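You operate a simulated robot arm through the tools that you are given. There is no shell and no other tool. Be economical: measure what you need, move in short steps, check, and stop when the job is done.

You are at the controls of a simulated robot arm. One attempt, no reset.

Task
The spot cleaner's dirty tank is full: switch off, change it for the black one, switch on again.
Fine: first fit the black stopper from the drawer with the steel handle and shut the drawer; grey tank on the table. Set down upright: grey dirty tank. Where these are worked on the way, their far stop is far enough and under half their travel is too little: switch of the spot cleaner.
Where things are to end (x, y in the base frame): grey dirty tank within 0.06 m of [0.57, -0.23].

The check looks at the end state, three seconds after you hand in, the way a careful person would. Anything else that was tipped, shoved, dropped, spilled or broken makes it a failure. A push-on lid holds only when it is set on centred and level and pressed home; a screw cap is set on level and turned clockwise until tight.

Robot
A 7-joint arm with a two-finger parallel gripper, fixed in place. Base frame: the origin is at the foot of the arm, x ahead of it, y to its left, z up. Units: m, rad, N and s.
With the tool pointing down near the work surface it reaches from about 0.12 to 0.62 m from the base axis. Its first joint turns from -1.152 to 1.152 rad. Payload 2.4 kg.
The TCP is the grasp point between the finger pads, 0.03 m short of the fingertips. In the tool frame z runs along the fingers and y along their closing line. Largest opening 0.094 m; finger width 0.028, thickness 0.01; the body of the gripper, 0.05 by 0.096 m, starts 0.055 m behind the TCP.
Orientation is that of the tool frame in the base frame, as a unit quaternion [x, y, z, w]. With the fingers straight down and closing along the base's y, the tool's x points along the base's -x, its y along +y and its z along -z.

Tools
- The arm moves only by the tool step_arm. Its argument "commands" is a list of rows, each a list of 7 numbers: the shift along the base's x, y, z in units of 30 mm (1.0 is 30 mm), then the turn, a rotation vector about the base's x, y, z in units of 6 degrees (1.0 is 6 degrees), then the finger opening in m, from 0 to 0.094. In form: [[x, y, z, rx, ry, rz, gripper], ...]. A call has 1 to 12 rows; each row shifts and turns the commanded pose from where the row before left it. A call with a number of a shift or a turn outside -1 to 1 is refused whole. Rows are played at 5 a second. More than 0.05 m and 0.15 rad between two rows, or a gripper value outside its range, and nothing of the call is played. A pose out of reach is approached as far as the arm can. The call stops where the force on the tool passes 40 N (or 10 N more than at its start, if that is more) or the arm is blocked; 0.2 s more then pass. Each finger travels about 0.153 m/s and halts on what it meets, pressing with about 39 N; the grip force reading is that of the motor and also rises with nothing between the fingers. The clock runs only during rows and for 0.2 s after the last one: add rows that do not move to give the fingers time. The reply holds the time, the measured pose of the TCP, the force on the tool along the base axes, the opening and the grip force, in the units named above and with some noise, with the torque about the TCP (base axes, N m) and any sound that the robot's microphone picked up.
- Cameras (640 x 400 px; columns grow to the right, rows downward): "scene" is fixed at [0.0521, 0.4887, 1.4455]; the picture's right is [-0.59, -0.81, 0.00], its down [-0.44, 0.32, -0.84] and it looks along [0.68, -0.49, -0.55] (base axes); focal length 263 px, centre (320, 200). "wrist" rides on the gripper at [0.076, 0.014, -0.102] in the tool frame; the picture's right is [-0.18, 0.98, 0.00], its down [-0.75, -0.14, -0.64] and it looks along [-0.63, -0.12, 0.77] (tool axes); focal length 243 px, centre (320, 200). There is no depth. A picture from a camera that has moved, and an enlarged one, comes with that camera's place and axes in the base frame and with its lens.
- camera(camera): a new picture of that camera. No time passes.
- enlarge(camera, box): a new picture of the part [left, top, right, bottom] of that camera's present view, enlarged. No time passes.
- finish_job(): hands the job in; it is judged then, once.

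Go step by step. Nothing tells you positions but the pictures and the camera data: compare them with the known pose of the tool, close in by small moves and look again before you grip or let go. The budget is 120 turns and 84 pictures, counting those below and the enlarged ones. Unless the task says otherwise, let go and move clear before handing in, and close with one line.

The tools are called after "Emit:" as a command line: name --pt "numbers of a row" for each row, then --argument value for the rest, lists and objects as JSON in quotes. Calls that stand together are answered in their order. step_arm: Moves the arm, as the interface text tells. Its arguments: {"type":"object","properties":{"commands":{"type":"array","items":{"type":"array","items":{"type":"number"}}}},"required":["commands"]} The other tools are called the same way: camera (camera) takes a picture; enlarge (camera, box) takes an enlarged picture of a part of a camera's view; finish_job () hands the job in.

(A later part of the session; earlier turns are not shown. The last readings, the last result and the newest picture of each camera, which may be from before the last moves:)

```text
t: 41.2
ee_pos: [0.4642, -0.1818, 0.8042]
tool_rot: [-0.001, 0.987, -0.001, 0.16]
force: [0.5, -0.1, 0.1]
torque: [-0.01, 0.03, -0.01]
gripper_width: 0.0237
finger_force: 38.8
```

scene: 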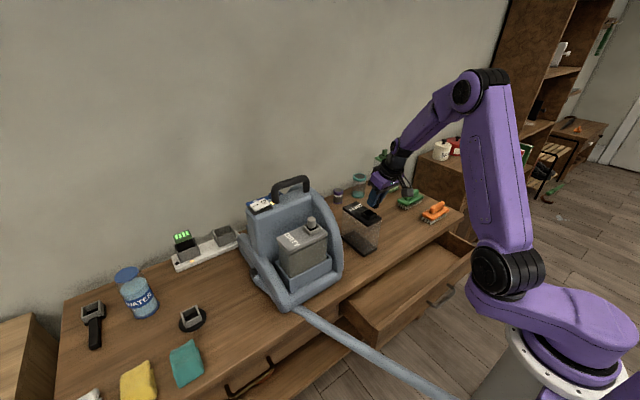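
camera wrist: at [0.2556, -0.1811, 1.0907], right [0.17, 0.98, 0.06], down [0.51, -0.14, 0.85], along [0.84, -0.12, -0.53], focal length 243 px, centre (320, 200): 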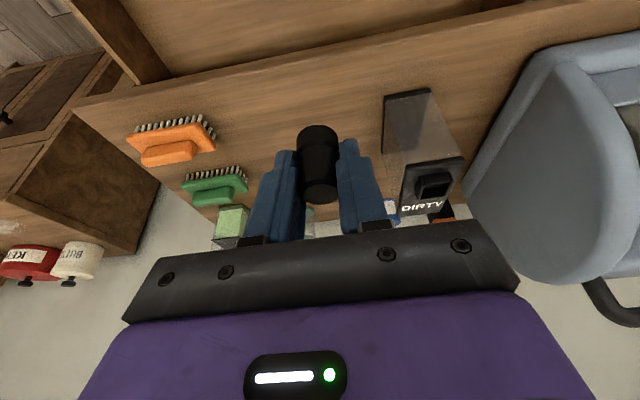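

Emit:
step_arm --pt "0 0 -0.05 0 0 0 0" --pt "0 0 -0.05 0 0 0 0" --pt "0 0 -0.05 0 0 0 0" --pt "0 0 -0.05 0 0 0 0" --pt "0 0 -0.05 0 0 0 0" --pt "0 0 -0.05 0 0 0 0" --pt "0 0 -0.05 0 0 0 0" --pt "0 0 0 0 0 0 0"

Emit:
enlarge --camera "scene" --box '[370, 210, 426, 250]'

```text
t: 42.4
ee_pos: [0.4651, -0.1834, 0.8]
tool_rot: [-0.002, 0.987, -0.002, 0.162]
force: [-5.4, 2.8, 15.8]
torque: [0.11, 0.27, 0.0]
gripper_width: 0.0242
finger_force: 38.7
stopped in row 5: the force on the tool passed its limit at 46 N (the readings are from after the stop); the commanded pose is now the measured one
```

```text
10.00 times, centred on (398, 230) of scene
camera zoom: at [0.0518, 0.4889, 1.4455], right [-0.59, -0.81, 0.0], down [-0.44, 0.32, -0.84], along [0.68, -0.49, -0.55], focal length 2631 px, centre (-460, -100)
```

zoom: 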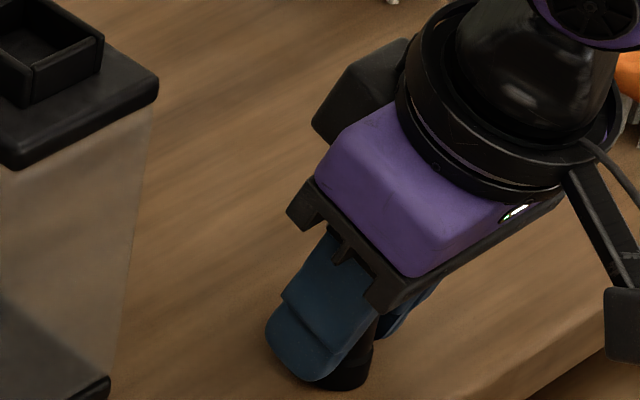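

Contact is made and the stopper is standing on the table. I'll open and retreat along the tool axis, then level the hand.

Emit:
step_arm --pt "0 0 0.03 0 0 0 0.024" --pt "0 0 0 0 0 0 0.03" --pt "0 0 0 0 0 0 0.05" --pt "-0.1 0 0.3 0 0 0 0.05" --pt "-0.25 0 0.75 0 0 0 0.05" --pt "-0.3 0 0.9 0 0 0 0.05" --pt "-0.6 0 0.5 0 1 0 0.05" --pt "-0.6 0 0.5 0 1 0 0.05" --pt "-0.6 0 0 0 1 0 0.05" --pt "0 0 0 0 0.07 0 0.05"

Emit:
camera --camera "wrist"

Emit:
enlarge --camera "scene" --box '[370, 210, 426, 250]'

```text
t: 44.6
ee_pos: [0.4228, -0.1738, 0.872]
tool_rot: [-0.005, 0.998, 0.017, 0.066]
force: [0.9, -0.4, 0.3]
torque: [0.0, 0.02, 0.01]
gripper_width: 0.0501
finger_force: 0.0
out of reach, approached as far as the arm can: row 7, 8, 9
```

```text
43 pictures are left
camera wrist: at [0.3323, -0.1655, 0.9644], right [0.17, 0.98, 0.06], down [0.66, -0.16, 0.73], along [0.73, -0.09, -0.68], focal length 243 px, centre (320, 200)
```

wrist: 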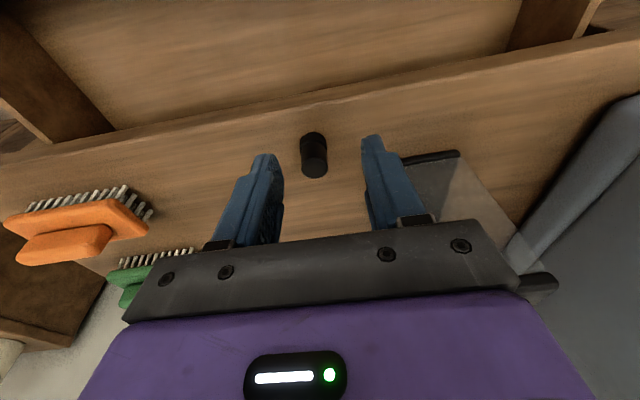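

```text
10.00 times, centred on (398, 230) of scene
camera zoom: at [0.0521, 0.4887, 1.4455], right [-0.59, -0.81, 0.0], down [-0.44, 0.32, -0.84], along [0.68, -0.49, -0.55], focal length 2631 px, centre (-460, -100)
```

zoom: 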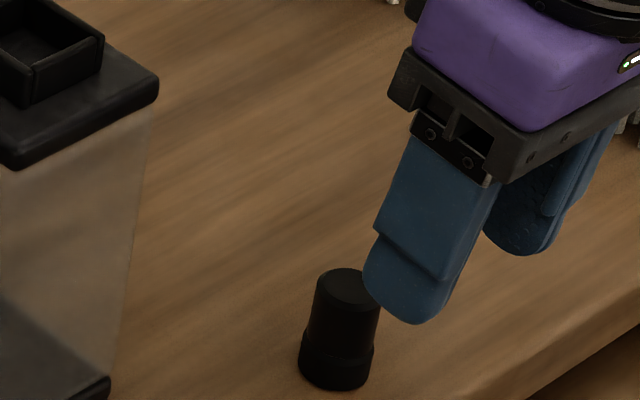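

The stopper stands at (0.476,-0.187) with its top at about 0.79. I'll level the hand over it.

Emit:
step_arm --pt "0.3 -0.05 0 0 0.5 0 0.05" --pt "0.3 -0.05 0 -0.33 0.5 0 0.05" --pt "0.4 -0.1 0 0 0.25 0 0.05" --pt "0.4 -0.1 0 0 0 0 0.05" --pt "0.4 -0.1 0 0 0 0 0.05" --pt "0 0 0 0 0 0 0.05"

Emit:
camera --camera "wrist"

```text
t: 46.0
ee_pos: [0.4448, -0.1958, 0.8787]
tool_rot: [-0.002, 0.992, -0.059, 0.112]
force: [-0.2, -0.8, 0.0]
torque: [-0.03, -0.05, -0.01]
gripper_width: 0.05
finger_force: 0.2
out of reach, approached as far as the arm can: row 1, 2, 3, 4, 5
```

```text
41 pictures are left
camera wrist: at [0.3481, -0.1721, 0.9582], right [0.19, 0.98, -0.07], down [0.59, -0.05, 0.81], along [0.79, -0.2, -0.59], focal length 243 px, centre (320, 200)
```

wrist: 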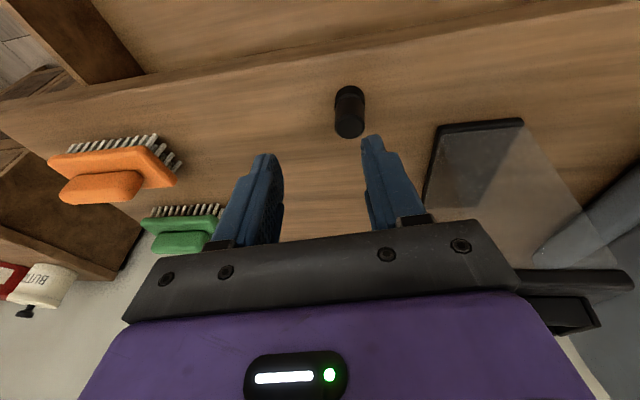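

The arm is against a joint limit here and drifting. I'll back up to a freer spot and level there.

Emit:
step_arm --pt "-0.4 0.3 0.6 0 0 0 0.05" --pt "-0.4 0.3 0.6 0 0 0 0.05" --pt "-0.4 0.3 0.6 0 0 0 0.05" --pt "-0.4 0.3 0.6 0 0 0 0.05" --pt "-0.4 0.3 0.4 0 0.5 0 0.05" --pt "-0.4 0.3 0.4 0.5 0.5 0 0.05" --pt "0 0 0 0.6 0.6 0 0.05" --pt "0 0 0 0 0.54 0 0.05" --pt "0 0 0 0 0 0 0.05"

Emit:
camera --camera "scene"

```text
t: 48.0
ee_pos: [0.3908, -0.1414, 0.9387]
tool_rot: [-0.001, 1.0, -0.018, -0.021]
force: [0.2, 0.4, 0.3]
torque: [-0.01, -0.01, 0.01]
gripper_width: 0.0499
finger_force: 0.0
out of reach, approached as far as the arm can: row 1, 2
```

```text
40 pictures are left
```

scene: 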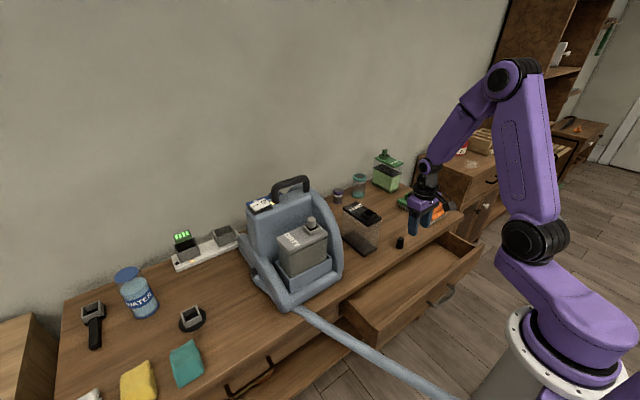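

Level again to within a few degrees. I'll fine-tune and move over the stopper.

Emit:
step_arm --pt "0.3 -0.2 0 0.34 -0.4 0 0.05" --pt "0.5 -0.25 -0.2 0 0 0 0.05" --pt "0.5 -0.25 -0.2 0 0 0 0.05" --pt "0.5 -0.25 -0.2 0 0 0 0.05" --pt "0.5 -0.25 -0.2 0 0 0 0.05" --pt "0.5 -0.3 -0.2 0 0 0 0.05" --pt "0 0 0 0 0 0 0.05"

Emit:
camera --camera "wrist"

```text
t: 49.6
ee_pos: [0.4768, -0.185, 0.9088]
tool_rot: [-0.001, 1.0, -0.001, 0.0]
force: [-0.1, 0.7, 0.1]
torque: [0.05, 0.02, 0.03]
gripper_width: 0.0501
finger_force: 0.1
```

```text
39 pictures are left
camera wrist: at [0.4006, -0.1736, 1.0115], right [0.18, 0.98, 0.0], down [0.75, -0.14, 0.64], along [0.63, -0.12, -0.77], focal length 243 px, centre (320, 200)
```

wrist: 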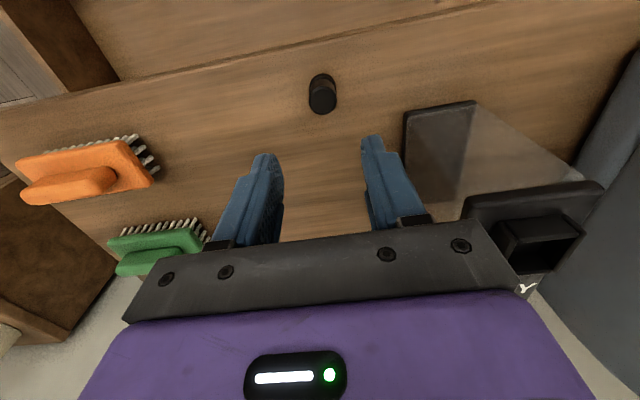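

The stopper is directly beneath. I'll descend and grip its top.

Emit:
step_arm --pt "-0.08 0 -0.9 0 0 0 0.05" --pt "0 0 -0.9 0 0 0 0.05" --pt "0 0 -0.9 0 0 0 0.05" --pt "0 0 -0.8 0 0 0 0.05" --pt "0 0 0 0 0 0 0.05"

Emit:
enlarge --camera "wrist" --box '[240, 90, 400, 210]'

Emit:
enlarge --camera "scene" --box '[370, 210, 426, 250]'

```text
t: 50.8
ee_pos: [0.4725, -0.1865, 0.8037]
tool_rot: [-0.001, 1.0, 0.0, 0.0]
force: [-0.5, -0.4, -1.2]
torque: [-0.01, 0.0, -0.01]
gripper_width: 0.0499
finger_force: 0.0
```

```text
3.33 times, centred on (320, 150) of wrist
camera zoom: at [0.3969, -0.1725, 0.9061], right [0.18, 0.98, 0.0], down [0.75, -0.14, 0.64], along [0.63, -0.12, -0.77], focal length 809 px, centre (320, 367)
```

zoom: 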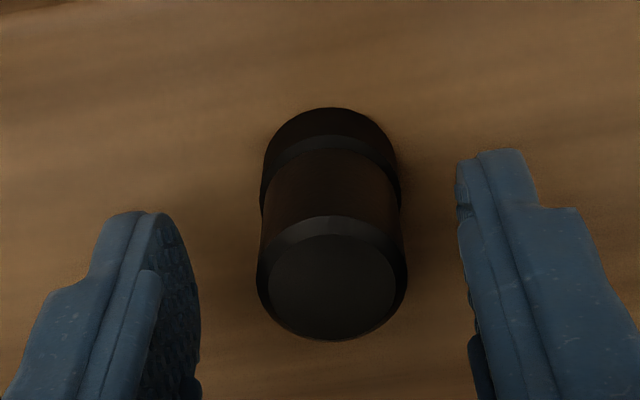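

```text
10.00 times, centred on (398, 230) of scene
camera zoom: at [0.0521, 0.4887, 1.4455], right [-0.59, -0.81, 0.0], down [-0.44, 0.32, -0.84], along [0.68, -0.49, -0.55], focal length 2631 px, centre (-460, -100)
```

zoom: 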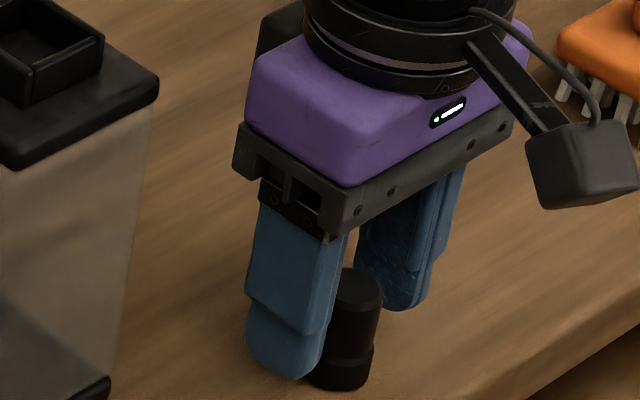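

Emit:
step_arm --pt "0.07 0.02 0 0 0 0 0.05" --pt "0 0 0 0 0 0 0.0" --pt "0 0 0 0 0 0 0.0" --pt "0 0 0 0 0 0 0.0" --pt "0 0 0.5 0 0 0 0.0" --pt "0 0 1 0 0 0 0.0" --pt "0 0 1 0 0 0 0.0" --pt "0 0 1 0 0 0 0.0" --pt "0 0 1 0 0 0 0.0" --pt "0 0 1 0 0 0 0.0" --pt "0 0 1 0 0 0 0.0"

```text
t: 53.2
ee_pos: [0.4755, -0.1854, 1.0004]
tool_rot: [-0.001, 1.0, 0.0, -0.001]
force: [-0.1, -0.6, -1.0]
torque: [0.0, 0.0, -0.04]
gripper_width: 0.0256
finger_force: 39.2
```

The stopper is gripped vertically. I'll go over the socket.

Emit:
step_arm --pt "0.457 0.763 0 0 0 0 0" --pt "0.457 0.763 0 0 0 0 0" --pt "0.457 0.763 0 0 0 0 0" --pt "0.457 0.763 0 0 0 0 0" --pt "0.457 0.763 0 0 0 0 0" --pt "0 0 -0.5 0 0 0 0" --pt "0 0 0 0 0 0 0"

Emit:
enlarge --camera "scene" --box '[340, 180, 404, 230]'

Emit:
enlarge --camera "wrist" --box '[240, 70, 400, 210]'

```text
t: 54.8
ee_pos: [0.5441, -0.0711, 0.9846]
tool_rot: [-0.001, 1.0, 0.0, 0.0]
force: [-0.1, -0.4, 0.4]
torque: [0.03, 0.02, -0.02]
gripper_width: 0.0254
finger_force: 38.7
```

```text
8.00 times, centred on (372, 205) of scene
camera zoom: at [0.0521, 0.4887, 1.4455], right [-0.59, -0.81, 0.0], down [-0.44, 0.32, -0.84], along [0.68, -0.49, -0.55], focal length 2105 px, centre (-96, 160)
```

zoom: 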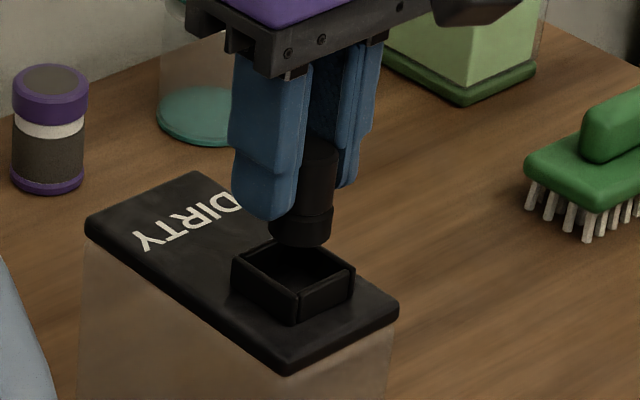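

```text
2.86 times, centred on (320, 140) of wrist
camera zoom: at [0.4687, -0.0583, 1.0863], right [0.18, 0.98, 0.0], down [0.75, -0.14, 0.64], along [0.63, -0.12, -0.77], focal length 693 px, centre (320, 371)
```

zoom: 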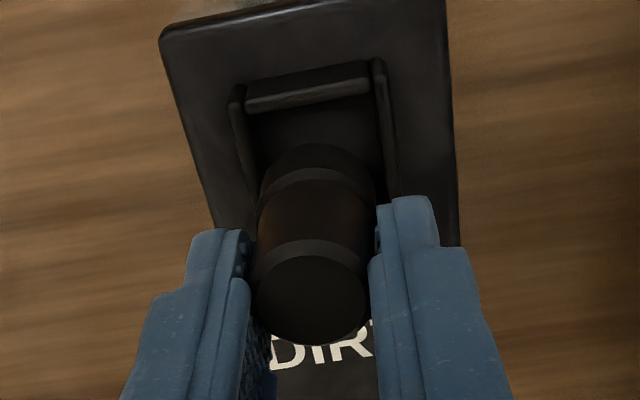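

The comparison says the stopper should shift about 4 mm toward -x. I'll correct and lower until just above the rim.

Emit:
step_arm --pt "-0.13 0 0 0 0 0 0" --pt "0 0 -0.25 0 0 0 0" --pt "0 0 0 0 0 0 0"

Emit:
enlarge --camera "scene" --box '[350, 190, 390, 220]'

Emit:
enlarge --camera "wrist" --box '[270, 80, 370, 155]'

```text
t: 55.6
ee_pos: [0.5412, -0.0711, 0.9774]
tool_rot: [-0.001, 1.0, 0.0, 0.0]
force: [0.1, -0.8, 0.0]
torque: [0.0, -0.01, -0.01]
gripper_width: 0.0249
finger_force: 38.7
```

```text
13.33 times, centred on (370, 205) of scene
camera zoom: at [0.0521, 0.4887, 1.4455], right [-0.59, -0.81, 0.0], down [-0.44, 0.32, -0.84], along [0.68, -0.49, -0.55], focal length 3508 px, centre (-347, 133)
```

zoom: 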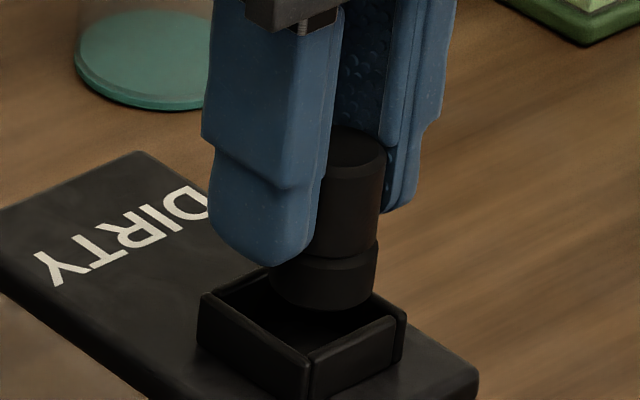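

```text
5.33 times, centred on (320, 118) of wrist
camera zoom: at [0.4647, -0.0584, 1.0791], right [0.18, 0.98, 0.0], down [0.75, -0.14, 0.64], along [0.63, -0.12, -0.77], focal length 1294 px, centre (320, 640)
```

zoom: 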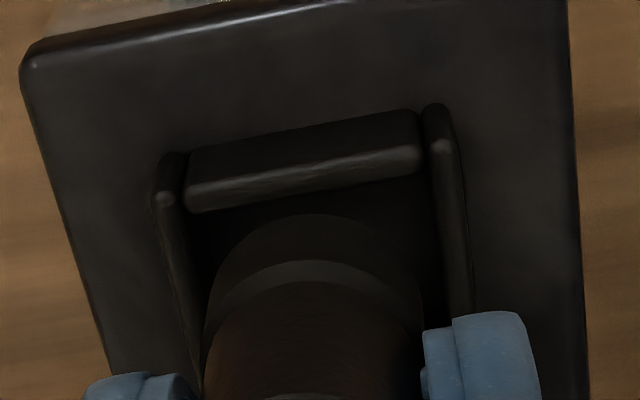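

The stopper is well aligned, with about 2 mm clearance per side. I'll nudge 1 mm and lower slowly, watching the force.

Emit:
step_arm --pt "0.04 0.03 0 0 0 0 0" --pt "0 0 -0.15 0 0 0 0" --pt "0 0 -0.15 0 0 0 0" --pt "0 0 -0.1 0 0 0 0" --pt "0 0 0 0 0 0 0"

Emit:
enlarge --camera "scene" --box '[350, 190, 390, 220]'

Emit:
enlarge --camera "wrist" --box '[270, 80, 370, 155]'

```text
t: 56.8
ee_pos: [0.5416, -0.0709, 0.965]
tool_rot: [-0.001, 1.0, -0.001, 0.0]
force: [0.3, -0.1, -0.3]
torque: [-0.03, 0.01, -0.02]
gripper_width: 0.0248
finger_force: 39.0
```

```text
13.33 times, centred on (370, 205) of scene
camera zoom: at [0.0521, 0.4887, 1.4455], right [-0.59, -0.81, 0.0], down [-0.44, 0.32, -0.84], along [0.68, -0.49, -0.55], focal length 3508 px, centre (-347, 133)
```

zoom: 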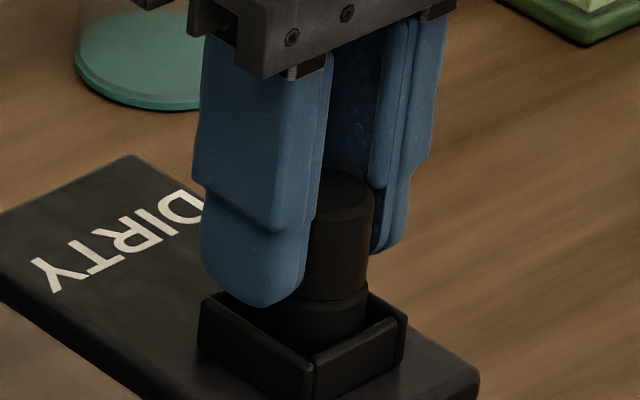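

```text
5.33 times, centred on (320, 118) of wrist
camera zoom: at [0.4656, -0.0575, 1.0665], right [0.18, 0.98, 0.0], down [0.75, -0.14, 0.64], along [0.63, -0.12, -0.77], focal length 1294 px, centre (320, 640)
```

zoom: 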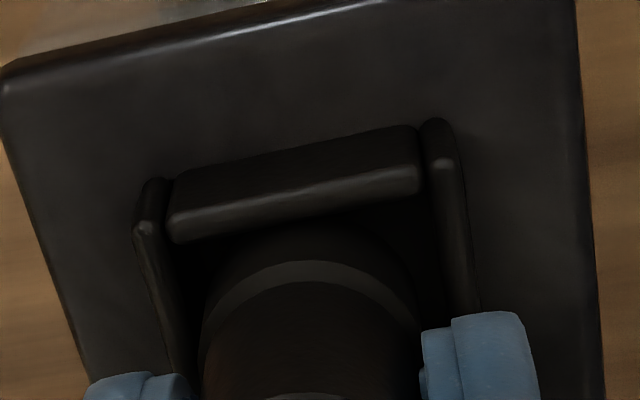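

The stopper is entering the collar without contact. I'll continue down slowly.

Emit:
step_arm --pt "0 0 -0.1 0 0 0 0" --pt "0 0 -0.1 0 0 0 0" --pt "0 0 -0.1 0 0 0 0" --pt "0 0 -0.1 0 0 0 0" --pt "0 0 -0.1 0 0 0 0" --pt "0 0 0 0 0 0 0"

Emit:
enlarge --camera "scene" --box '[350, 190, 390, 220]'

```text
t: 58.0
ee_pos: [0.5431, -0.0705, 0.9565]
tool_rot: [-0.002, 1.0, -0.001, 0.003]
force: [-0.2, 0.2, 7.0]
torque: [0.03, 0.12, 0.0]
gripper_width: 0.0245
finger_force: 38.9
stopped in row 5: the force on the tool passed its limit at 46 N (the readings are from after the stop); the commanded pose is now the measured one
```

```text
13.33 times, centred on (370, 205) of scene
camera zoom: at [0.0519, 0.4887, 1.4455], right [-0.59, -0.81, 0.0], down [-0.44, 0.32, -0.84], along [0.68, -0.49, -0.55], focal length 3508 px, centre (-347, 133)
```

zoom: 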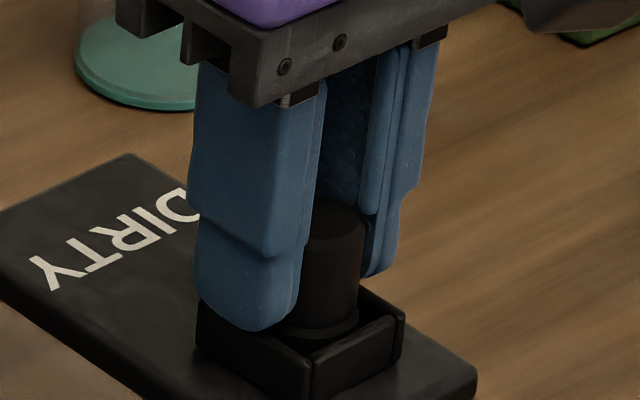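

The stopper bottom meets resistance inside the collar. I'll press it home.

Emit:
step_arm --pt "0 0 -0.1 0 0 0 0" --pt "0 0 -0.1 0 0 0 0" --pt "0 0 -0.1 0 0 0 0" --pt "0 0 -0.1 0 0 0 0"

```text
t: 58.4
ee_pos: [0.5435, -0.0706, 0.9551]
tool_rot: [-0.002, 1.0, -0.001, 0.004]
force: [-2.5, 0.5, 7.7]
torque: [0.02, 0.11, -0.02]
gripper_width: 0.024
finger_force: 39.1
stopped in row 2: the force on the tool passed its limit at 46 N (the readings are from after the stop); the commanded pose is now the measured one
```

Emit:
enlarge --camera "wrist" --box '[260, 80, 380, 180]'

Emit:
enlarge --camera "scene" --box '[350, 195, 390, 225]'

```text
4.00 times, centred on (320, 130) of wrist
camera zoom: at [0.4669, -0.0576, 1.0576], right [0.18, 0.98, 0.0], down [0.75, -0.14, 0.65], along [0.64, -0.12, -0.76], focal length 970 px, centre (320, 480)
```

zoom: 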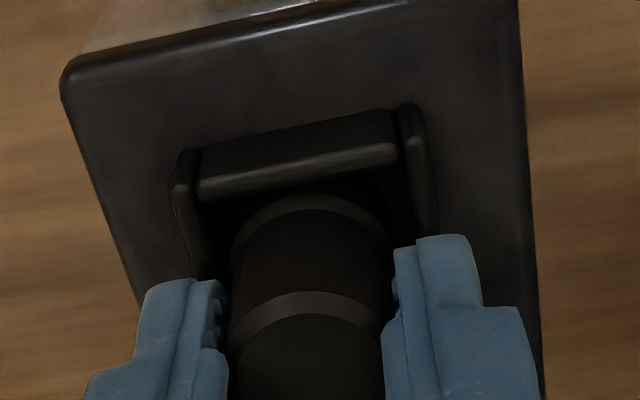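

```text
13.33 times, centred on (370, 210) of scene
camera zoom: at [0.0519, 0.4887, 1.4455], right [-0.59, -0.81, 0.0], down [-0.44, 0.32, -0.84], along [0.68, -0.49, -0.55], focal length 3508 px, centre (-347, 67)
```

zoom: 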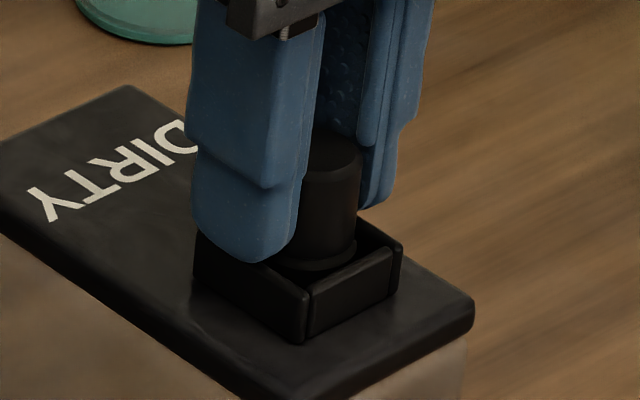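

The stopper sits centred in the collar. I'll release, rise, close the fingers and press on its top to seat it.

Emit:
step_arm --pt "0 0 0 0 0 0 0.03" --pt "0 0 0 0 0 0 0.045" --pt "0 0 0.5 0 0 0 0.045" --pt "0 0 0.9 0 0 0 0.045" --pt "0 0 0.6 0 0 0 0.045" --pt "0 0 0 0 0 0 0.0" --pt "0 0 0 0 0 0 0.0" --pt "0 0 0 0 -0.08 0 0.0"

Emit:
enlarge --camera "scene" --box '[350, 190, 390, 220]'

Emit:
enlarge --camera "wrist" --box '[260, 60, 380, 180]'

```text
t: 60.2
ee_pos: [0.5456, -0.0701, 1.0163]
tool_rot: [-0.002, 1.0, -0.001, 0.007]
force: [0.7, -0.3, -0.4]
torque: [0.03, 0.01, -0.03]
gripper_width: 0.0
finger_force: 33.1
```

```text
13.33 times, centred on (370, 205) of scene
camera zoom: at [0.0521, 0.4887, 1.4455], right [-0.59, -0.81, 0.0], down [-0.44, 0.32, -0.84], along [0.68, -0.49, -0.55], focal length 3508 px, centre (-347, 133)
```

zoom: 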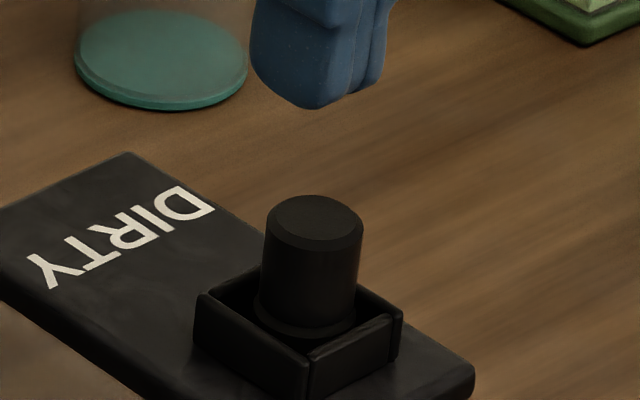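

```text
3.33 times, centred on (320, 120) of wrist
camera zoom: at [0.4673, -0.0585, 1.1162], right [0.18, 0.98, 0.0], down [0.74, -0.14, 0.65], along [0.64, -0.12, -0.76], focal length 809 px, centre (320, 467)
```

zoom: 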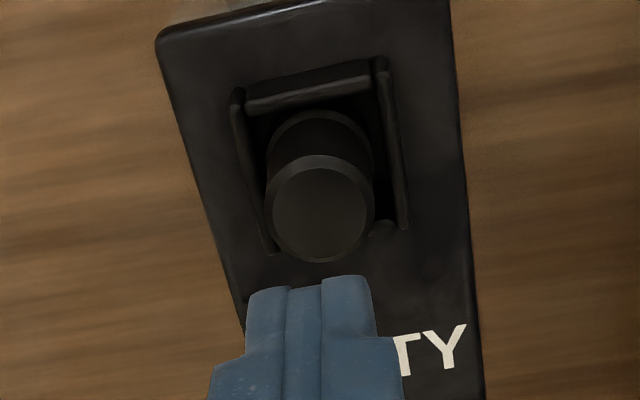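

Upright in the collar. Now I'll press with the closed fingers on top.

Emit:
step_arm --pt "-0.18 0 0 0 0.13 0 0" --pt "0 0 -0.5 0 0 0 0" --pt "0 0 -0.5 0 0 0 0" --pt "0 0 -0.2 0 0 0 0" --pt "0 0 -0.2 0 0 0 0" --pt "0 0 -0.15 0 0 0 0" --pt "0 0 -0.15 0 0 0 0" --pt "0 0 -0.15 0 0 0 0" --pt "0 0 -0.15 0 0 0 0"

Emit:
enlarge --camera "scene" --box '[350, 190, 390, 220]'

```text
t: 61.4
ee_pos: [0.541, -0.0712, 0.9815]
tool_rot: [-0.002, 1.0, -0.002, 0.004]
force: [-6.5, 1.2, 15.8]
torque: [0.06, 0.36, -0.06]
gripper_width: 0.0002
finger_force: 33.0
stopped in row 5: the force on the tool passed its limit at 51 N (the readings are from after the stop); the commanded pose is now the measured one
```

```text
13.33 times, centred on (370, 205) of scene
camera zoom: at [0.0517, 0.4888, 1.4455], right [-0.59, -0.81, 0.0], down [-0.44, 0.32, -0.84], along [0.68, -0.49, -0.55], focal length 3508 px, centre (-347, 133)
```

zoom: 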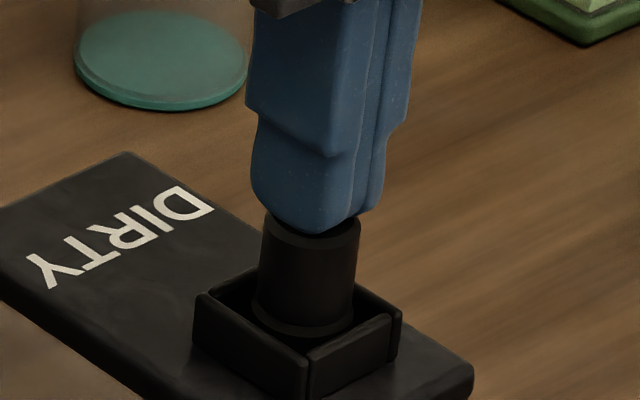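

Emit:
enlarge --camera "scene" --box '[290, 205, 336, 240]'

Emit:
step_arm --pt "0 0 -0.1 0 0 0 0" --pt "0 0 -0.1 0 0 0 0" --pt "0 0 -0.1 0 0 0 0"

```text
11.43 times, centred on (313, 222) of scene
camera zoom: at [0.0517, 0.4888, 1.4455], right [-0.59, -0.81, 0.0], down [-0.44, 0.32, -0.84], along [0.68, -0.49, -0.55], focal length 3007 px, centre (400, -57)
```

zoom: 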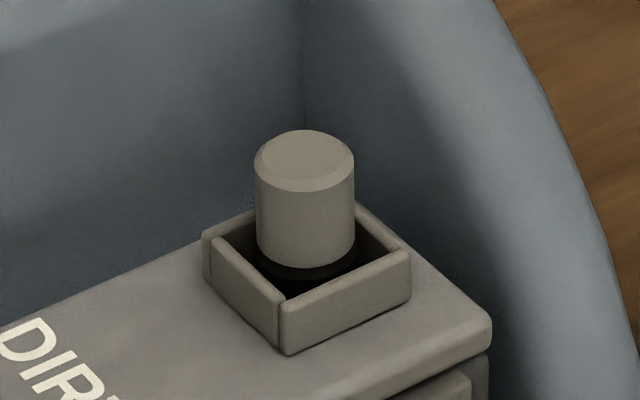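

```text
t: 61.9
ee_pos: [0.5412, -0.0719, 0.9818]
tool_rot: [-0.001, 1.0, -0.001, 0.007]
force: [-6.3, 1.5, 14.8]
torque: [0.02, 0.39, 0.01]
gripper_width: 0.0001
finger_force: 33.0
stopped in row 2: the force on the tool passed its limit at 45 N (the readings are from after the stop); the commanded pose is now the measured one
```

The black stopper is seated like the grey one. Next is shutting the drawer: I'll go back to the handle the way I came, yawed -90° and tilted.

Emit:
step_arm --pt "0 0 0.9 0 -0.1 0 0" --pt "0 0 0.9 0 0 0 0" --pt "-0.97 -0.48 -0.2 0 0 0 0.03" --pt "-0.97 -0.48 -0.3 0 0 0 0.03" --pt "-0.97 -0.48 -0.4 0 0 0 0.03" --pt "-0.97 -0.48 -0.5 0 0 -0.8 0.03" --pt "-0.97 -0.48 -0.5 0 0 -0.8 0.03" --pt "-0.97 -0.48 -0.4 0 0 -0.8 0.03" --pt "-0.97 -0.48 -0.4 0 0 -0.8 0.03" --pt "-0.97 -0.48 -0.4 0 0 -0.8 0.03" --pt "-0.8 -0.48 0 0 0 -1 0.03" --pt "0 0 0 0 0 -1 0.03"

Emit:
step_arm --pt "0 0 0 0 0 -1 0.034" --pt "0 0 0 0 0 -1 0.034" --pt "0 0 0 0 0 -1 0.034" --pt "0 0 0 0 0 -1 0.034" --pt "0 0 0 0 0 -1 0.034" --pt "0 0 0 0 0 -1 0.034" --pt "0 0 0 0 0 -1 0.034" --pt "0 0 0 0 0 -1 0.034" --pt "0 0 0 0 0 -1 0.034"

Emit:
camera --camera "scene"

```text
t: 64.5
ee_pos: [0.2853, -0.2027, 0.9412]
tool_rot: [0.308, 0.951, -0.006, 0.011]
force: [-1.1, -0.2, -0.1]
torque: [-0.01, 0.0, -0.05]
gripper_width: 0.0301
finger_force: 0.1
```

```text
t: 66.5
ee_pos: [0.2842, -0.2015, 0.94]
tool_rot: [0.707, 0.708, -0.01, 0.006]
force: [-0.6, 0.5, 0.7]
torque: [0.01, 0.0, -0.02]
gripper_width: 0.0341
finger_force: 0.1
```

```text
23 pictures are left
```

scene: 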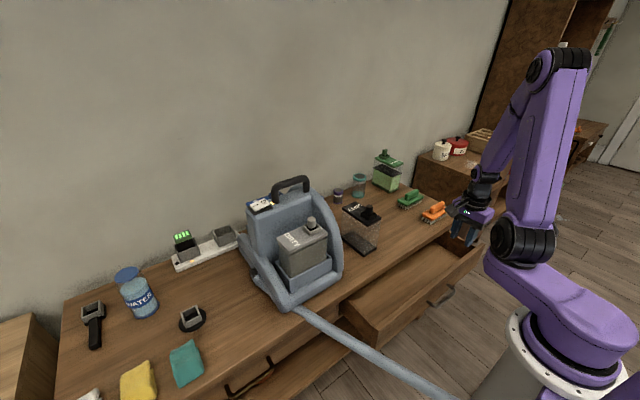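

I'll go down in front of the handle, tilting back in, and stop just before it.

Emit:
step_arm --pt "-0.6 -0.03 -0.58 0 -0.75 0 0.034" --pt "-0.6 -0.03 -0.58 0 -0.75 0 0.034" --pt "-0.6 -0.03 -0.58 0 -0.75 0 0.034" --pt "-0.6 -0.03 -0.58 0 -0.75 0 0.034" --pt "0 0 -0.5 0 -1 0 0.034" --pt "0 0 -0.9 0 -1 0 0.034" --pt "0 0 -0.9 0 -1 0 0.034" --pt "0 0 -0.9 0 -1 0 0.034" --pt "0 0 -0.9 0 -1 0 0.034" --pt "0 0 -0.9 0 -0.5 0 0.034" --pt "0 0 -0.7 0 0 0 0.034" --pt "0 0 0 0 0 0 0.034"

```text
t: 69.1
ee_pos: [0.213, -0.2051, 0.7011]
tool_rot: [0.641, 0.636, 0.295, 0.312]
force: [-0.4, 0.5, 0.2]
torque: [0.0, -0.02, 0.02]
gripper_width: 0.034
finger_force: 0.0
```

Emit:
step_arm --pt "0.44 0 -0.34 0 0 0 0.034" --pt "0.44 0 -0.34 0 0 0 0.034" --pt "0.44 0 -0.34 0 0 0 0.034" --pt "0 0 0 0 0 0 0.034" --pt "0 0 0 0 0 0 0.0" --pt "0 0 0 0 0 0 0.0"

```text
t: 70.5
ee_pos: [0.2522, -0.2046, 0.6696]
tool_rot: [0.64, 0.637, 0.296, 0.312]
force: [1.5, 3.0, 21.3]
torque: [-0.31, -0.17, 0.01]
gripper_width: 0.0117
finger_force: 44.9
```

The bar is gripped again. I'll push the drawer closed.

Emit:
step_arm --pt "0.2 0 0 0 0 0 0" --pt "0.3 0 0 0 0 0 0" --pt "0.4 0 0 0 0 0 0" --pt "0.4 0 0 0 0 0 0" --pt "0.4 0 0 0 0 0 0" --pt "0.4 0 0 0 0 0 0" --pt "0.4 0 0 0 0 0 0" --pt "0.4 0 0 0 0 0 0" --pt "0.4 0 0 0 0 0 0" --pt "0.4 0 0 0 0 0 0" --pt "0.4 0 0 0 0 0 0" --pt "0.3 0 0 0 0 0 0"

```text
t: 71.6
ee_pos: [0.2932, -0.2057, 0.6715]
tool_rot: [0.639, 0.635, 0.299, 0.313]
force: [1.8, 3.4, 4.5]
torque: [-0.54, -0.09, -0.3]
gripper_width: 0.0116
finger_force: 45.1
stopped in row 5: the force on the tool passed its limit at 41 N (the readings are from after the stop); the commanded pose is now the measured one
```

Emit:
step_arm --pt "0.25 0 0 0 0 0 0" --pt "0.3 0 0 0 0 0 0" --pt "0.3 0 0 0 0 0 0" --pt "0.3 0 0 0 0 0 0" --pt "0.3 0 0 0 0 0 0" --pt "0.3 0 0 0 0 0 0" --pt "0.3 0 0 0 0 0 0" --pt "0.3 0 0 0 0 0 0" --pt "0.3 0 0 0 0 0 0" --pt "0.3 0 0 0 0 0 0" --pt "0.3 0 0 0 0 0 0" --pt "0.3 0 0 0 0 0 0"

```text
t: 74.2
ee_pos: [0.3994, -0.2041, 0.6702]
tool_rot: [0.64, 0.636, 0.297, 0.312]
force: [-0.3, 3.5, -4.9]
torque: [-0.47, 0.03, 0.17]
gripper_width: 0.0119
finger_force: 44.6
```

Emit:
step_arm --pt "0.15 0 0 0 0 0 0" --pt "0.15 0 0 0 0 0 0" --pt "0.15 0 0 0 0 0 0" --pt "0.15 0 0 0 0 0 0" --pt "0.15 0 0 0 0 0 0"

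Emit:
enlarge --camera "scene" --box '[320, 200, 480, 320]'

```text
t: 74.9
ee_pos: [0.4074, -0.2043, 0.671]
tool_rot: [0.641, 0.635, 0.298, 0.312]
force: [-13.2, 4.2, 13.7]
torque: [-0.95, -0.05, -0.09]
gripper_width: 0.0118
finger_force: 45.0
stopped in row 3: the force on the tool passed its limit at 49 N (the readings are from after the stop); the commanded pose is now the measured one
```

```text
3.33 times, centred on (400, 260) of scene
camera zoom: at [0.0517, 0.4889, 1.4455], right [-0.59, -0.81, 0.0], down [-0.44, 0.32, -0.84], along [0.68, -0.49, -0.55], focal length 877 px, centre (53, 0)
```

zoom: 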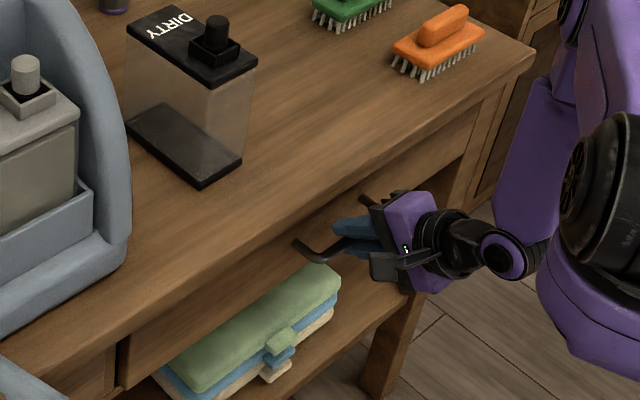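

The drawer is shut and the stopper stands in the black tank. I'll release and back off, then level and yaw the hand back.

Emit:
step_arm --pt "0 0 0 0 0 0 0.034" --pt "0 0 0 0 0 0 0.034" --pt "-0.4 0 0.32 0 0 0 0.034" --pt "-0.4 0 0.32 0 0 0 0.034" --pt "-0.5 0 0.5 0 0 0 0.034" --pt "-0.5 0 0.7 0 0 0 0.034" --pt "-0.3 0 0.9 0 0 0 0.034" --pt "0 0 1 0 1 0 0.034" --pt "0 0 1 0 1 0 0.034" --pt "0 0 1 0 1 0 0.034" --pt "0 0 1 0 1 0 0.034" --pt "0 0 1 0 1 0 0.034"

Emit:
step_arm --pt "0 0.2 0.5 0 1 0 0.0" --pt "0 0.2 0.5 0 1 0 0.0" --pt "0 0.2 0.5 0 1 0 0.0" --pt "0 0.2 0.5 0 0.5 0 0.0" --pt "0 0.2 0.5 0 0 1 0.0" --pt "0 0.2 0.5 0 0 1 0.0" --pt "0 0.2 0.5 0 0 1 0.0" --pt "0 0.2 0.5 0 0 1 0.0" --pt "0 0.2 0.5 0 0 1 0.0" --pt "0 0.2 0.5 0 0 1 0.0" --pt "0 0.2 0.5 0 0 1 0.0" --pt "0 0.2 0.5 0 0 1 0.0"

Emit:
step_arm --pt "0.2 0.5 0 0 0 1 0.0" --pt "0.2 0.5 0 0 0 1 0.0" --pt "0.2 0.5 0 0 0 1 0.0" --pt "0.2 0.5 0 0 0 1 0.0" --pt "0.2 0.5 0 0 0 1 0.0" --pt "0.2 0.5 0 0 0 1 0.0" --pt "0.2 0.5 0 0 0 1 0.0" --pt "0 0 0 0 0 0 0"

```text
t: 77.5
ee_pos: [0.3453, -0.2066, 0.9039]
tool_rot: [0.696, 0.695, 0.121, 0.136]
force: [0.4, 0.6, -0.1]
torque: [-0.02, 0.02, -0.04]
gripper_width: 0.0338
finger_force: 0.0
```

```text
t: 80.1
ee_pos: [0.3485, -0.1323, 1.0688]
tool_rot: [0.355, 0.934, 0.04, 0.01]
force: [0.2, -0.4, -0.3]
torque: [0.01, 0.0, 0.02]
gripper_width: 0.0001
finger_force: 32.9
out of reach, approached as far as the arm can: row 2, 3
```

```text
t: 81.9
ee_pos: [0.3905, -0.0276, 1.0698]
tool_rot: [-0.004, 0.999, 0.04, -0.005]
force: [-1.3, 0.2, -0.1]
torque: [0.02, -0.01, -0.03]
gripper_width: 0.0
finger_force: 33.0
```

Now the switch: the rocker is at about (0.64, 0.27, 1.035) on the machine's top, with O at y≈0.258 and I at y≈0.282. I'll rise, level and move toward it with closed fingers.

Emit:
step_arm --pt "0.2 0.3 0.9 -0.76 -0.1 0 0" --pt "0.4 0.6 0.9 0 0 0 0" --pt "0.5 0.8 0.9 0 0 0 0" --pt "0.6 0.9 0.3 0 0 0 0" --pt "0.6 0.9 0 0 0 0 0" --pt "0.6 0.9 0 0 0 0 0" --pt "0.6 0.9 0 0 0 0 0" --pt "0.6 0.9 0 0 0 0 0" --pt "0.6 0.9 0 0 0 0 0" --pt "0.6 0.9 0 0 0 0 0" --pt "0 0 0 0 0 0 0"

Emit:
camera --camera "wrist"

```text
t: 84.3
ee_pos: [0.5485, 0.2104, 1.1597]
tool_rot: [-0.002, 1.0, 0.001, 0.0]
force: [-0.1, 0.2, -0.3]
torque: [-0.01, -0.02, -0.01]
gripper_width: 0.0
finger_force: 32.6
```

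```text
21 pictures are left
camera wrist: at [0.4722, 0.2237, 1.2618], right [0.18, 0.98, 0.0], down [0.75, -0.14, 0.64], along [0.63, -0.12, -0.77], focal length 243 px, centre (320, 200)
```

wrist: 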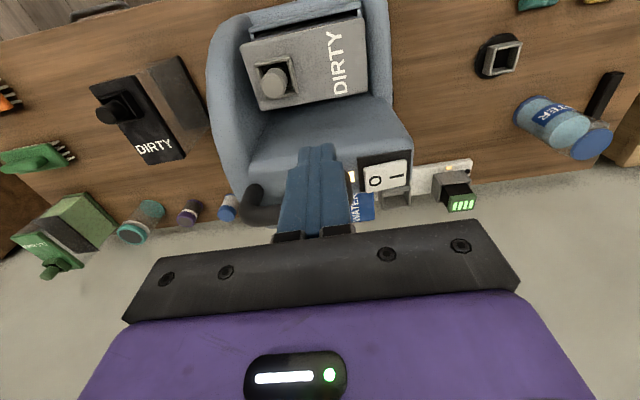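

The rocker is clear in view: O at (0.641,0.256), I at (0.639,0.278). I'll move over O and lower.

Emit:
step_arm --pt "0.76 0.36 0 0 0 0 0" --pt "0.76 0.36 0 0 0 0 0" --pt "0.76 0.36 0 0 0 0 0" --pt "0.76 0.36 0 0 0 0 0" --pt "0 0 0 0 0 0 0" --pt "0 0 -0.8 0 0 0 0" --pt "0 0 -0.8 0 0 0 0" --pt "0 0 0 0 0 0 0"

Emit:
enlarge --camera "scene" --box '[230, 160, 310, 220]'

```text
t: 86.1
ee_pos: [0.5995, 0.2339, 1.1094]
tool_rot: [-0.002, 1.0, 0.001, 0.0]
force: [-0.6, 0.2, -0.7]
torque: [0.01, 0.02, 0.02]
gripper_width: 0.0
finger_force: 33.1
out of reach, approached as far as the arm can: row 3, 4
```

```text
6.67 times, centred on (270, 190) of scene
camera zoom: at [0.0521, 0.4887, 1.4455], right [-0.59, -0.81, 0.0], down [-0.44, 0.32, -0.84], along [0.68, -0.49, -0.55], focal length 1754 px, centre (653, 267)
```

zoom: 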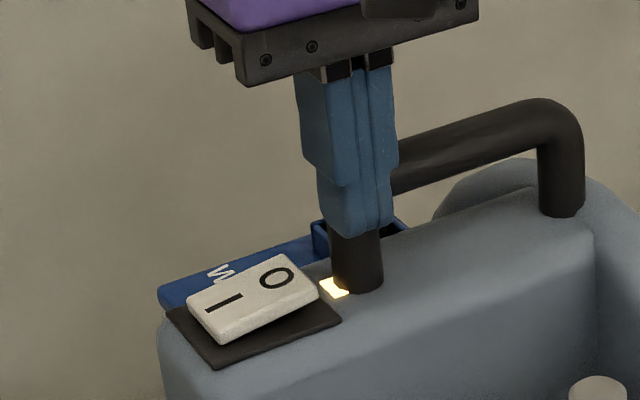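

The LED is lit (on) and O is the raised side. Vertical reach ends short, so I'll tilt the hand outward along the arm's direction to reach further.

Emit:
step_arm --pt "0 0 0.3 0.33 -0.84 0 0" --pt "0 0 0.3 0.33 -0.84 0 0" --pt "0 0 0.3 0.33 -0.84 0 0" --pt "0 0 0 0.33 -0.84 0 0" --pt "0.3 0.15 0 0 0 0 0" --pt "0.3 0.15 0 0 0 0 0" --pt "0.3 0.1 0 0 0 0 0" --pt "0 0 0 0 0 0 0"

```text
t: 87.9
ee_pos: [0.627, 0.2466, 1.1363]
tool_rot: [-0.002, 0.982, 0.069, 0.175]
force: [0.5, -0.4, 0.6]
torque: [-0.01, 0.01, 0.01]
gripper_width: 0.0001
finger_force: 33.3
```

The tilted reach works. I'll lower the fingertips onto O.

Emit:
step_arm --pt "0.1 0.1 -0.7 0 0 0 0" --pt "0 0 -0.6 0 0 0 0" --pt "0 0 -0.4 0 0 0 0" --pt "0 0 -0.2 0 0 0 0" --pt "0 0 0 0 0 0 0"

Emit:
enlarge --camera "scene" --box '[230, 160, 310, 220]'

```text
t: 89.1
ee_pos: [0.6301, 0.2511, 1.0783]
tool_rot: [-0.003, 0.982, 0.069, 0.175]
force: [-0.3, -0.4, 0.5]
torque: [-0.02, 0.06, -0.01]
gripper_width: 0.0
finger_force: 33.3
```

```text
6.67 times, centred on (270, 190) of scene
camera zoom: at [0.0521, 0.4887, 1.4455], right [-0.59, -0.81, 0.0], down [-0.44, 0.32, -0.84], along [0.68, -0.49, -0.55], focal length 1754 px, centre (653, 267)
```

zoom: 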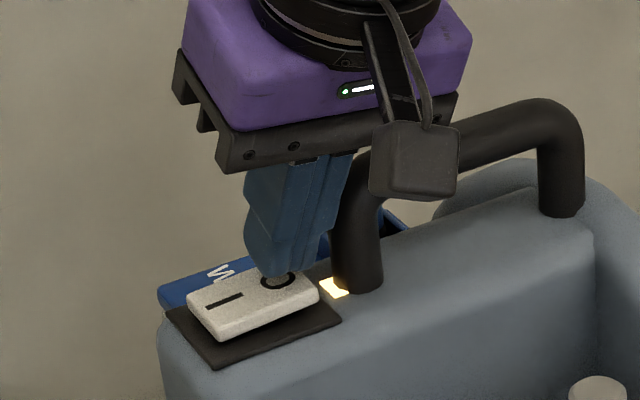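

The tip is right on O. Pressing down.

Emit:
step_arm --pt "0 0 -0.15 0 0 0 0" --pt "0 0 -0.15 0 0 0 0" --pt "0 0 -0.15 0 0 0 0" --pt "0 0 -0.15 0 0 0 0" --pt "0 0 -0.15 0 0 0 0" --pt "0 0 -0.15 0 0 0 0"

```text
t: 89.8
ee_pos: [0.6289, 0.2516, 1.0751]
tool_rot: [-0.002, 0.981, 0.072, 0.18]
force: [-1.1, -0.3, 4.8]
torque: [-0.05, 0.02, -0.01]
gripper_width: 0.0
finger_force: 33.4
stopped in row 3: the force on the tool passed its limit at 45 N (the readings are from after the stop); the commanded pose is now the measured one
```

Emit:
step_arm --pt "0 0 0.5 0 0 0 0" --pt "0 0 0.9 0 0 0 0" --pt "-0.3 0 0.9 0 0 0 0"

Emit:
enlarge --camera "scene" --box '[230, 170, 310, 230]'

```text
t: 90.7
ee_pos: [0.6215, 0.249, 1.1437]
tool_rot: [-0.002, 0.981, 0.071, 0.179]
force: [-0.2, -0.8, -0.2]
torque: [0.01, 0.02, 0.03]
gripper_width: 0.0
finger_force: 33.3
```

```text
6.67 times, centred on (270, 200) of scene
camera zoom: at [0.0521, 0.4887, 1.4455], right [-0.59, -0.81, 0.0], down [-0.44, 0.32, -0.84], along [0.68, -0.49, -0.55], focal length 1754 px, centre (653, 200)
```

zoom: 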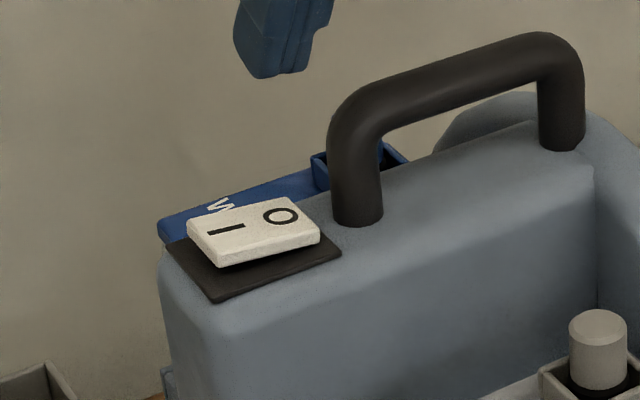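

The LED is now off and O is pressed down. Next I'll level the hand, yaw it +90° so it closes along x, and look at the grey tank.

Emit:
step_arm --pt "-0.5 -0.3 0.2 -0.34 0.86 0 0.05" --pt "-0.7 -0.4 0.2 -0.34 0.86 0 0.05" --pt "-0.7 -0.4 0 -0.34 0.86 0 0.05" --pt "-0.7 -0.4 0 -0.34 0.86 0 0.05" --pt "-0.5 -0.5 0 0 0 1 0.07" --pt "0 0 0 0 0 1 0.07" --pt "0 0 0 0 0 1 0.07" --pt "0 0 0 0 0 1 0.09" --pt "0 0 0 0 0 1 0.09" --pt "0 0 0 0 0 1 0.09" --pt "0 0 0 0 0 1 0.09" --pt "0 0 0 0 0 1 0.09"

Emit:
step_arm --pt "0 0 0 0 0 1 0.09" --pt "0 0 0 0 0 1 0.09" --pt "0 0 0 0 0 1 0.09" --pt "0 0 0 0 0 1 0.09" --pt "0 0 0 0 0 1 0.09" --pt "0 0 0 0 0 1 0.09" --pt "0 0 0 0 0 1 0.09" --pt "0 0 0 0 0 0 0.09"

Emit:
camera --camera "wrist"

```text
t: 93.2
ee_pos: [0.529, 0.1914, 1.1541]
tool_rot: [-0.409, 0.913, 0.002, -0.001]
force: [-0.6, 0.2, -0.1]
torque: [-0.03, -0.01, -0.02]
gripper_width: 0.0901
finger_force: 0.2
```

```text
t: 95.0
ee_pos: [0.5278, 0.1907, 1.1549]
tool_rot: [0.709, -0.705, -0.001, 0.001]
force: [-0.1, -0.5, -0.5]
torque: [0.0, 0.02, -0.01]
gripper_width: 0.09
finger_force: 0.1
```

```text
17 pictures are left
camera wrist: at [0.5145, 0.1133, 1.2574], right [-0.98, 0.18, 0.0], down [0.14, 0.75, 0.64], along [0.11, 0.63, -0.77], focal length 243 px, centre (320, 200)
```

wrist: 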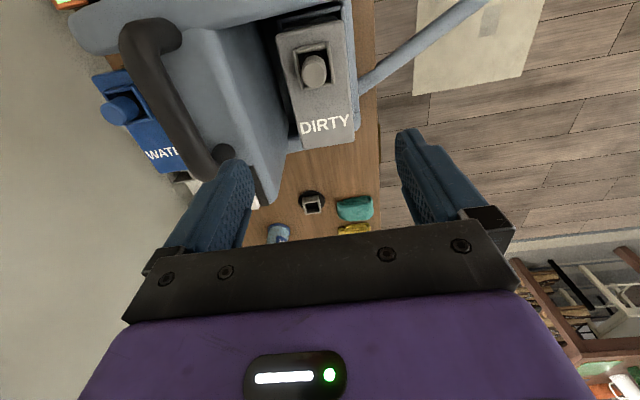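

Yaw +90° works and shows the tank. I'll zoom in on it.

Emit:
enlarge --camera "wrist" --box '[220, 0, 380, 160]'

Emit:
enlarge --camera "scene" --box '[255, 200, 355, 300]'

```text
2.50 times, centred on (300, 80) of wrist
camera zoom: at [0.5145, 0.1133, 1.2574], right [-0.98, 0.18, 0.0], down [0.14, 0.75, 0.64], along [0.11, 0.63, -0.77], focal length 606 px, centre (370, 500)
```

zoom: 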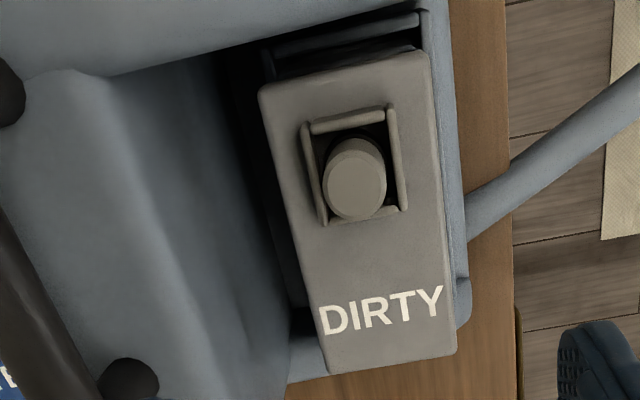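

```text
4.00 times, centred on (305, 250) of scene
camera zoom: at [0.0521, 0.4887, 1.4455], right [-0.59, -0.81, 0.0], down [-0.44, 0.32, -0.84], along [0.68, -0.49, -0.55], focal length 1052 px, centre (380, 0)
```

zoom: 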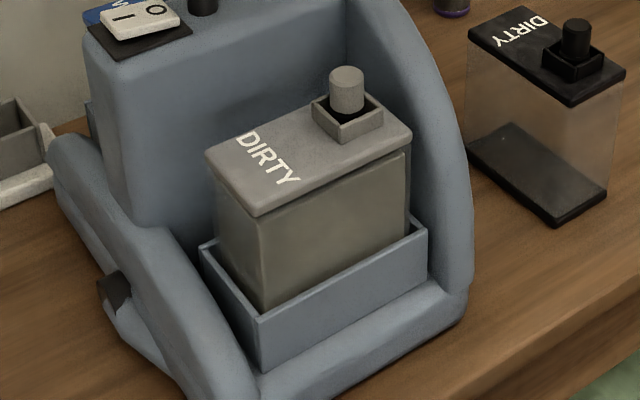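

The grey lid spans x 0.494–0.563, y 0.137–0.268 with its top at z≈0.955, and there is a 3.5 cm gap behind it. I'll descend with the fingers open to straddle it.

Emit:
step_arm --pt "0.02 0.24 -0.9 0 0 0 0.094" --pt "0 0.24 -0.9 0 0 0 0.094" --pt "0 0 -0.9 0 0 0 0.094" --pt "0 0 -0.9 0 0 0 0.094" --pt "0 0 -0.9 0 0 0 0.094" --pt "0 0 -0.6 0 0 0 0.094" --pt "0 0 0 0 0 0 0.094"

Emit:
camera --camera "wrist"

```text
t: 96.7
ee_pos: [0.5285, 0.206, 1.0013]
tool_rot: [0.708, -0.706, -0.002, 0.001]
force: [0.9, 0.9, 0.1]
torque: [-0.03, -0.01, 0.02]
gripper_width: 0.094
finger_force: 0.0
```

```text
14 pictures are left
camera wrist: at [0.5144, 0.1283, 1.1041], right [-0.98, 0.18, 0.0], down [0.14, 0.75, 0.64], along [0.12, 0.63, -0.77], focal length 243 px, centre (320, 200)
```

wrist: 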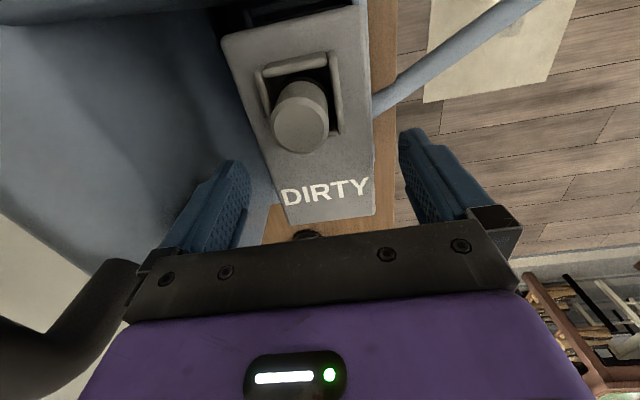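

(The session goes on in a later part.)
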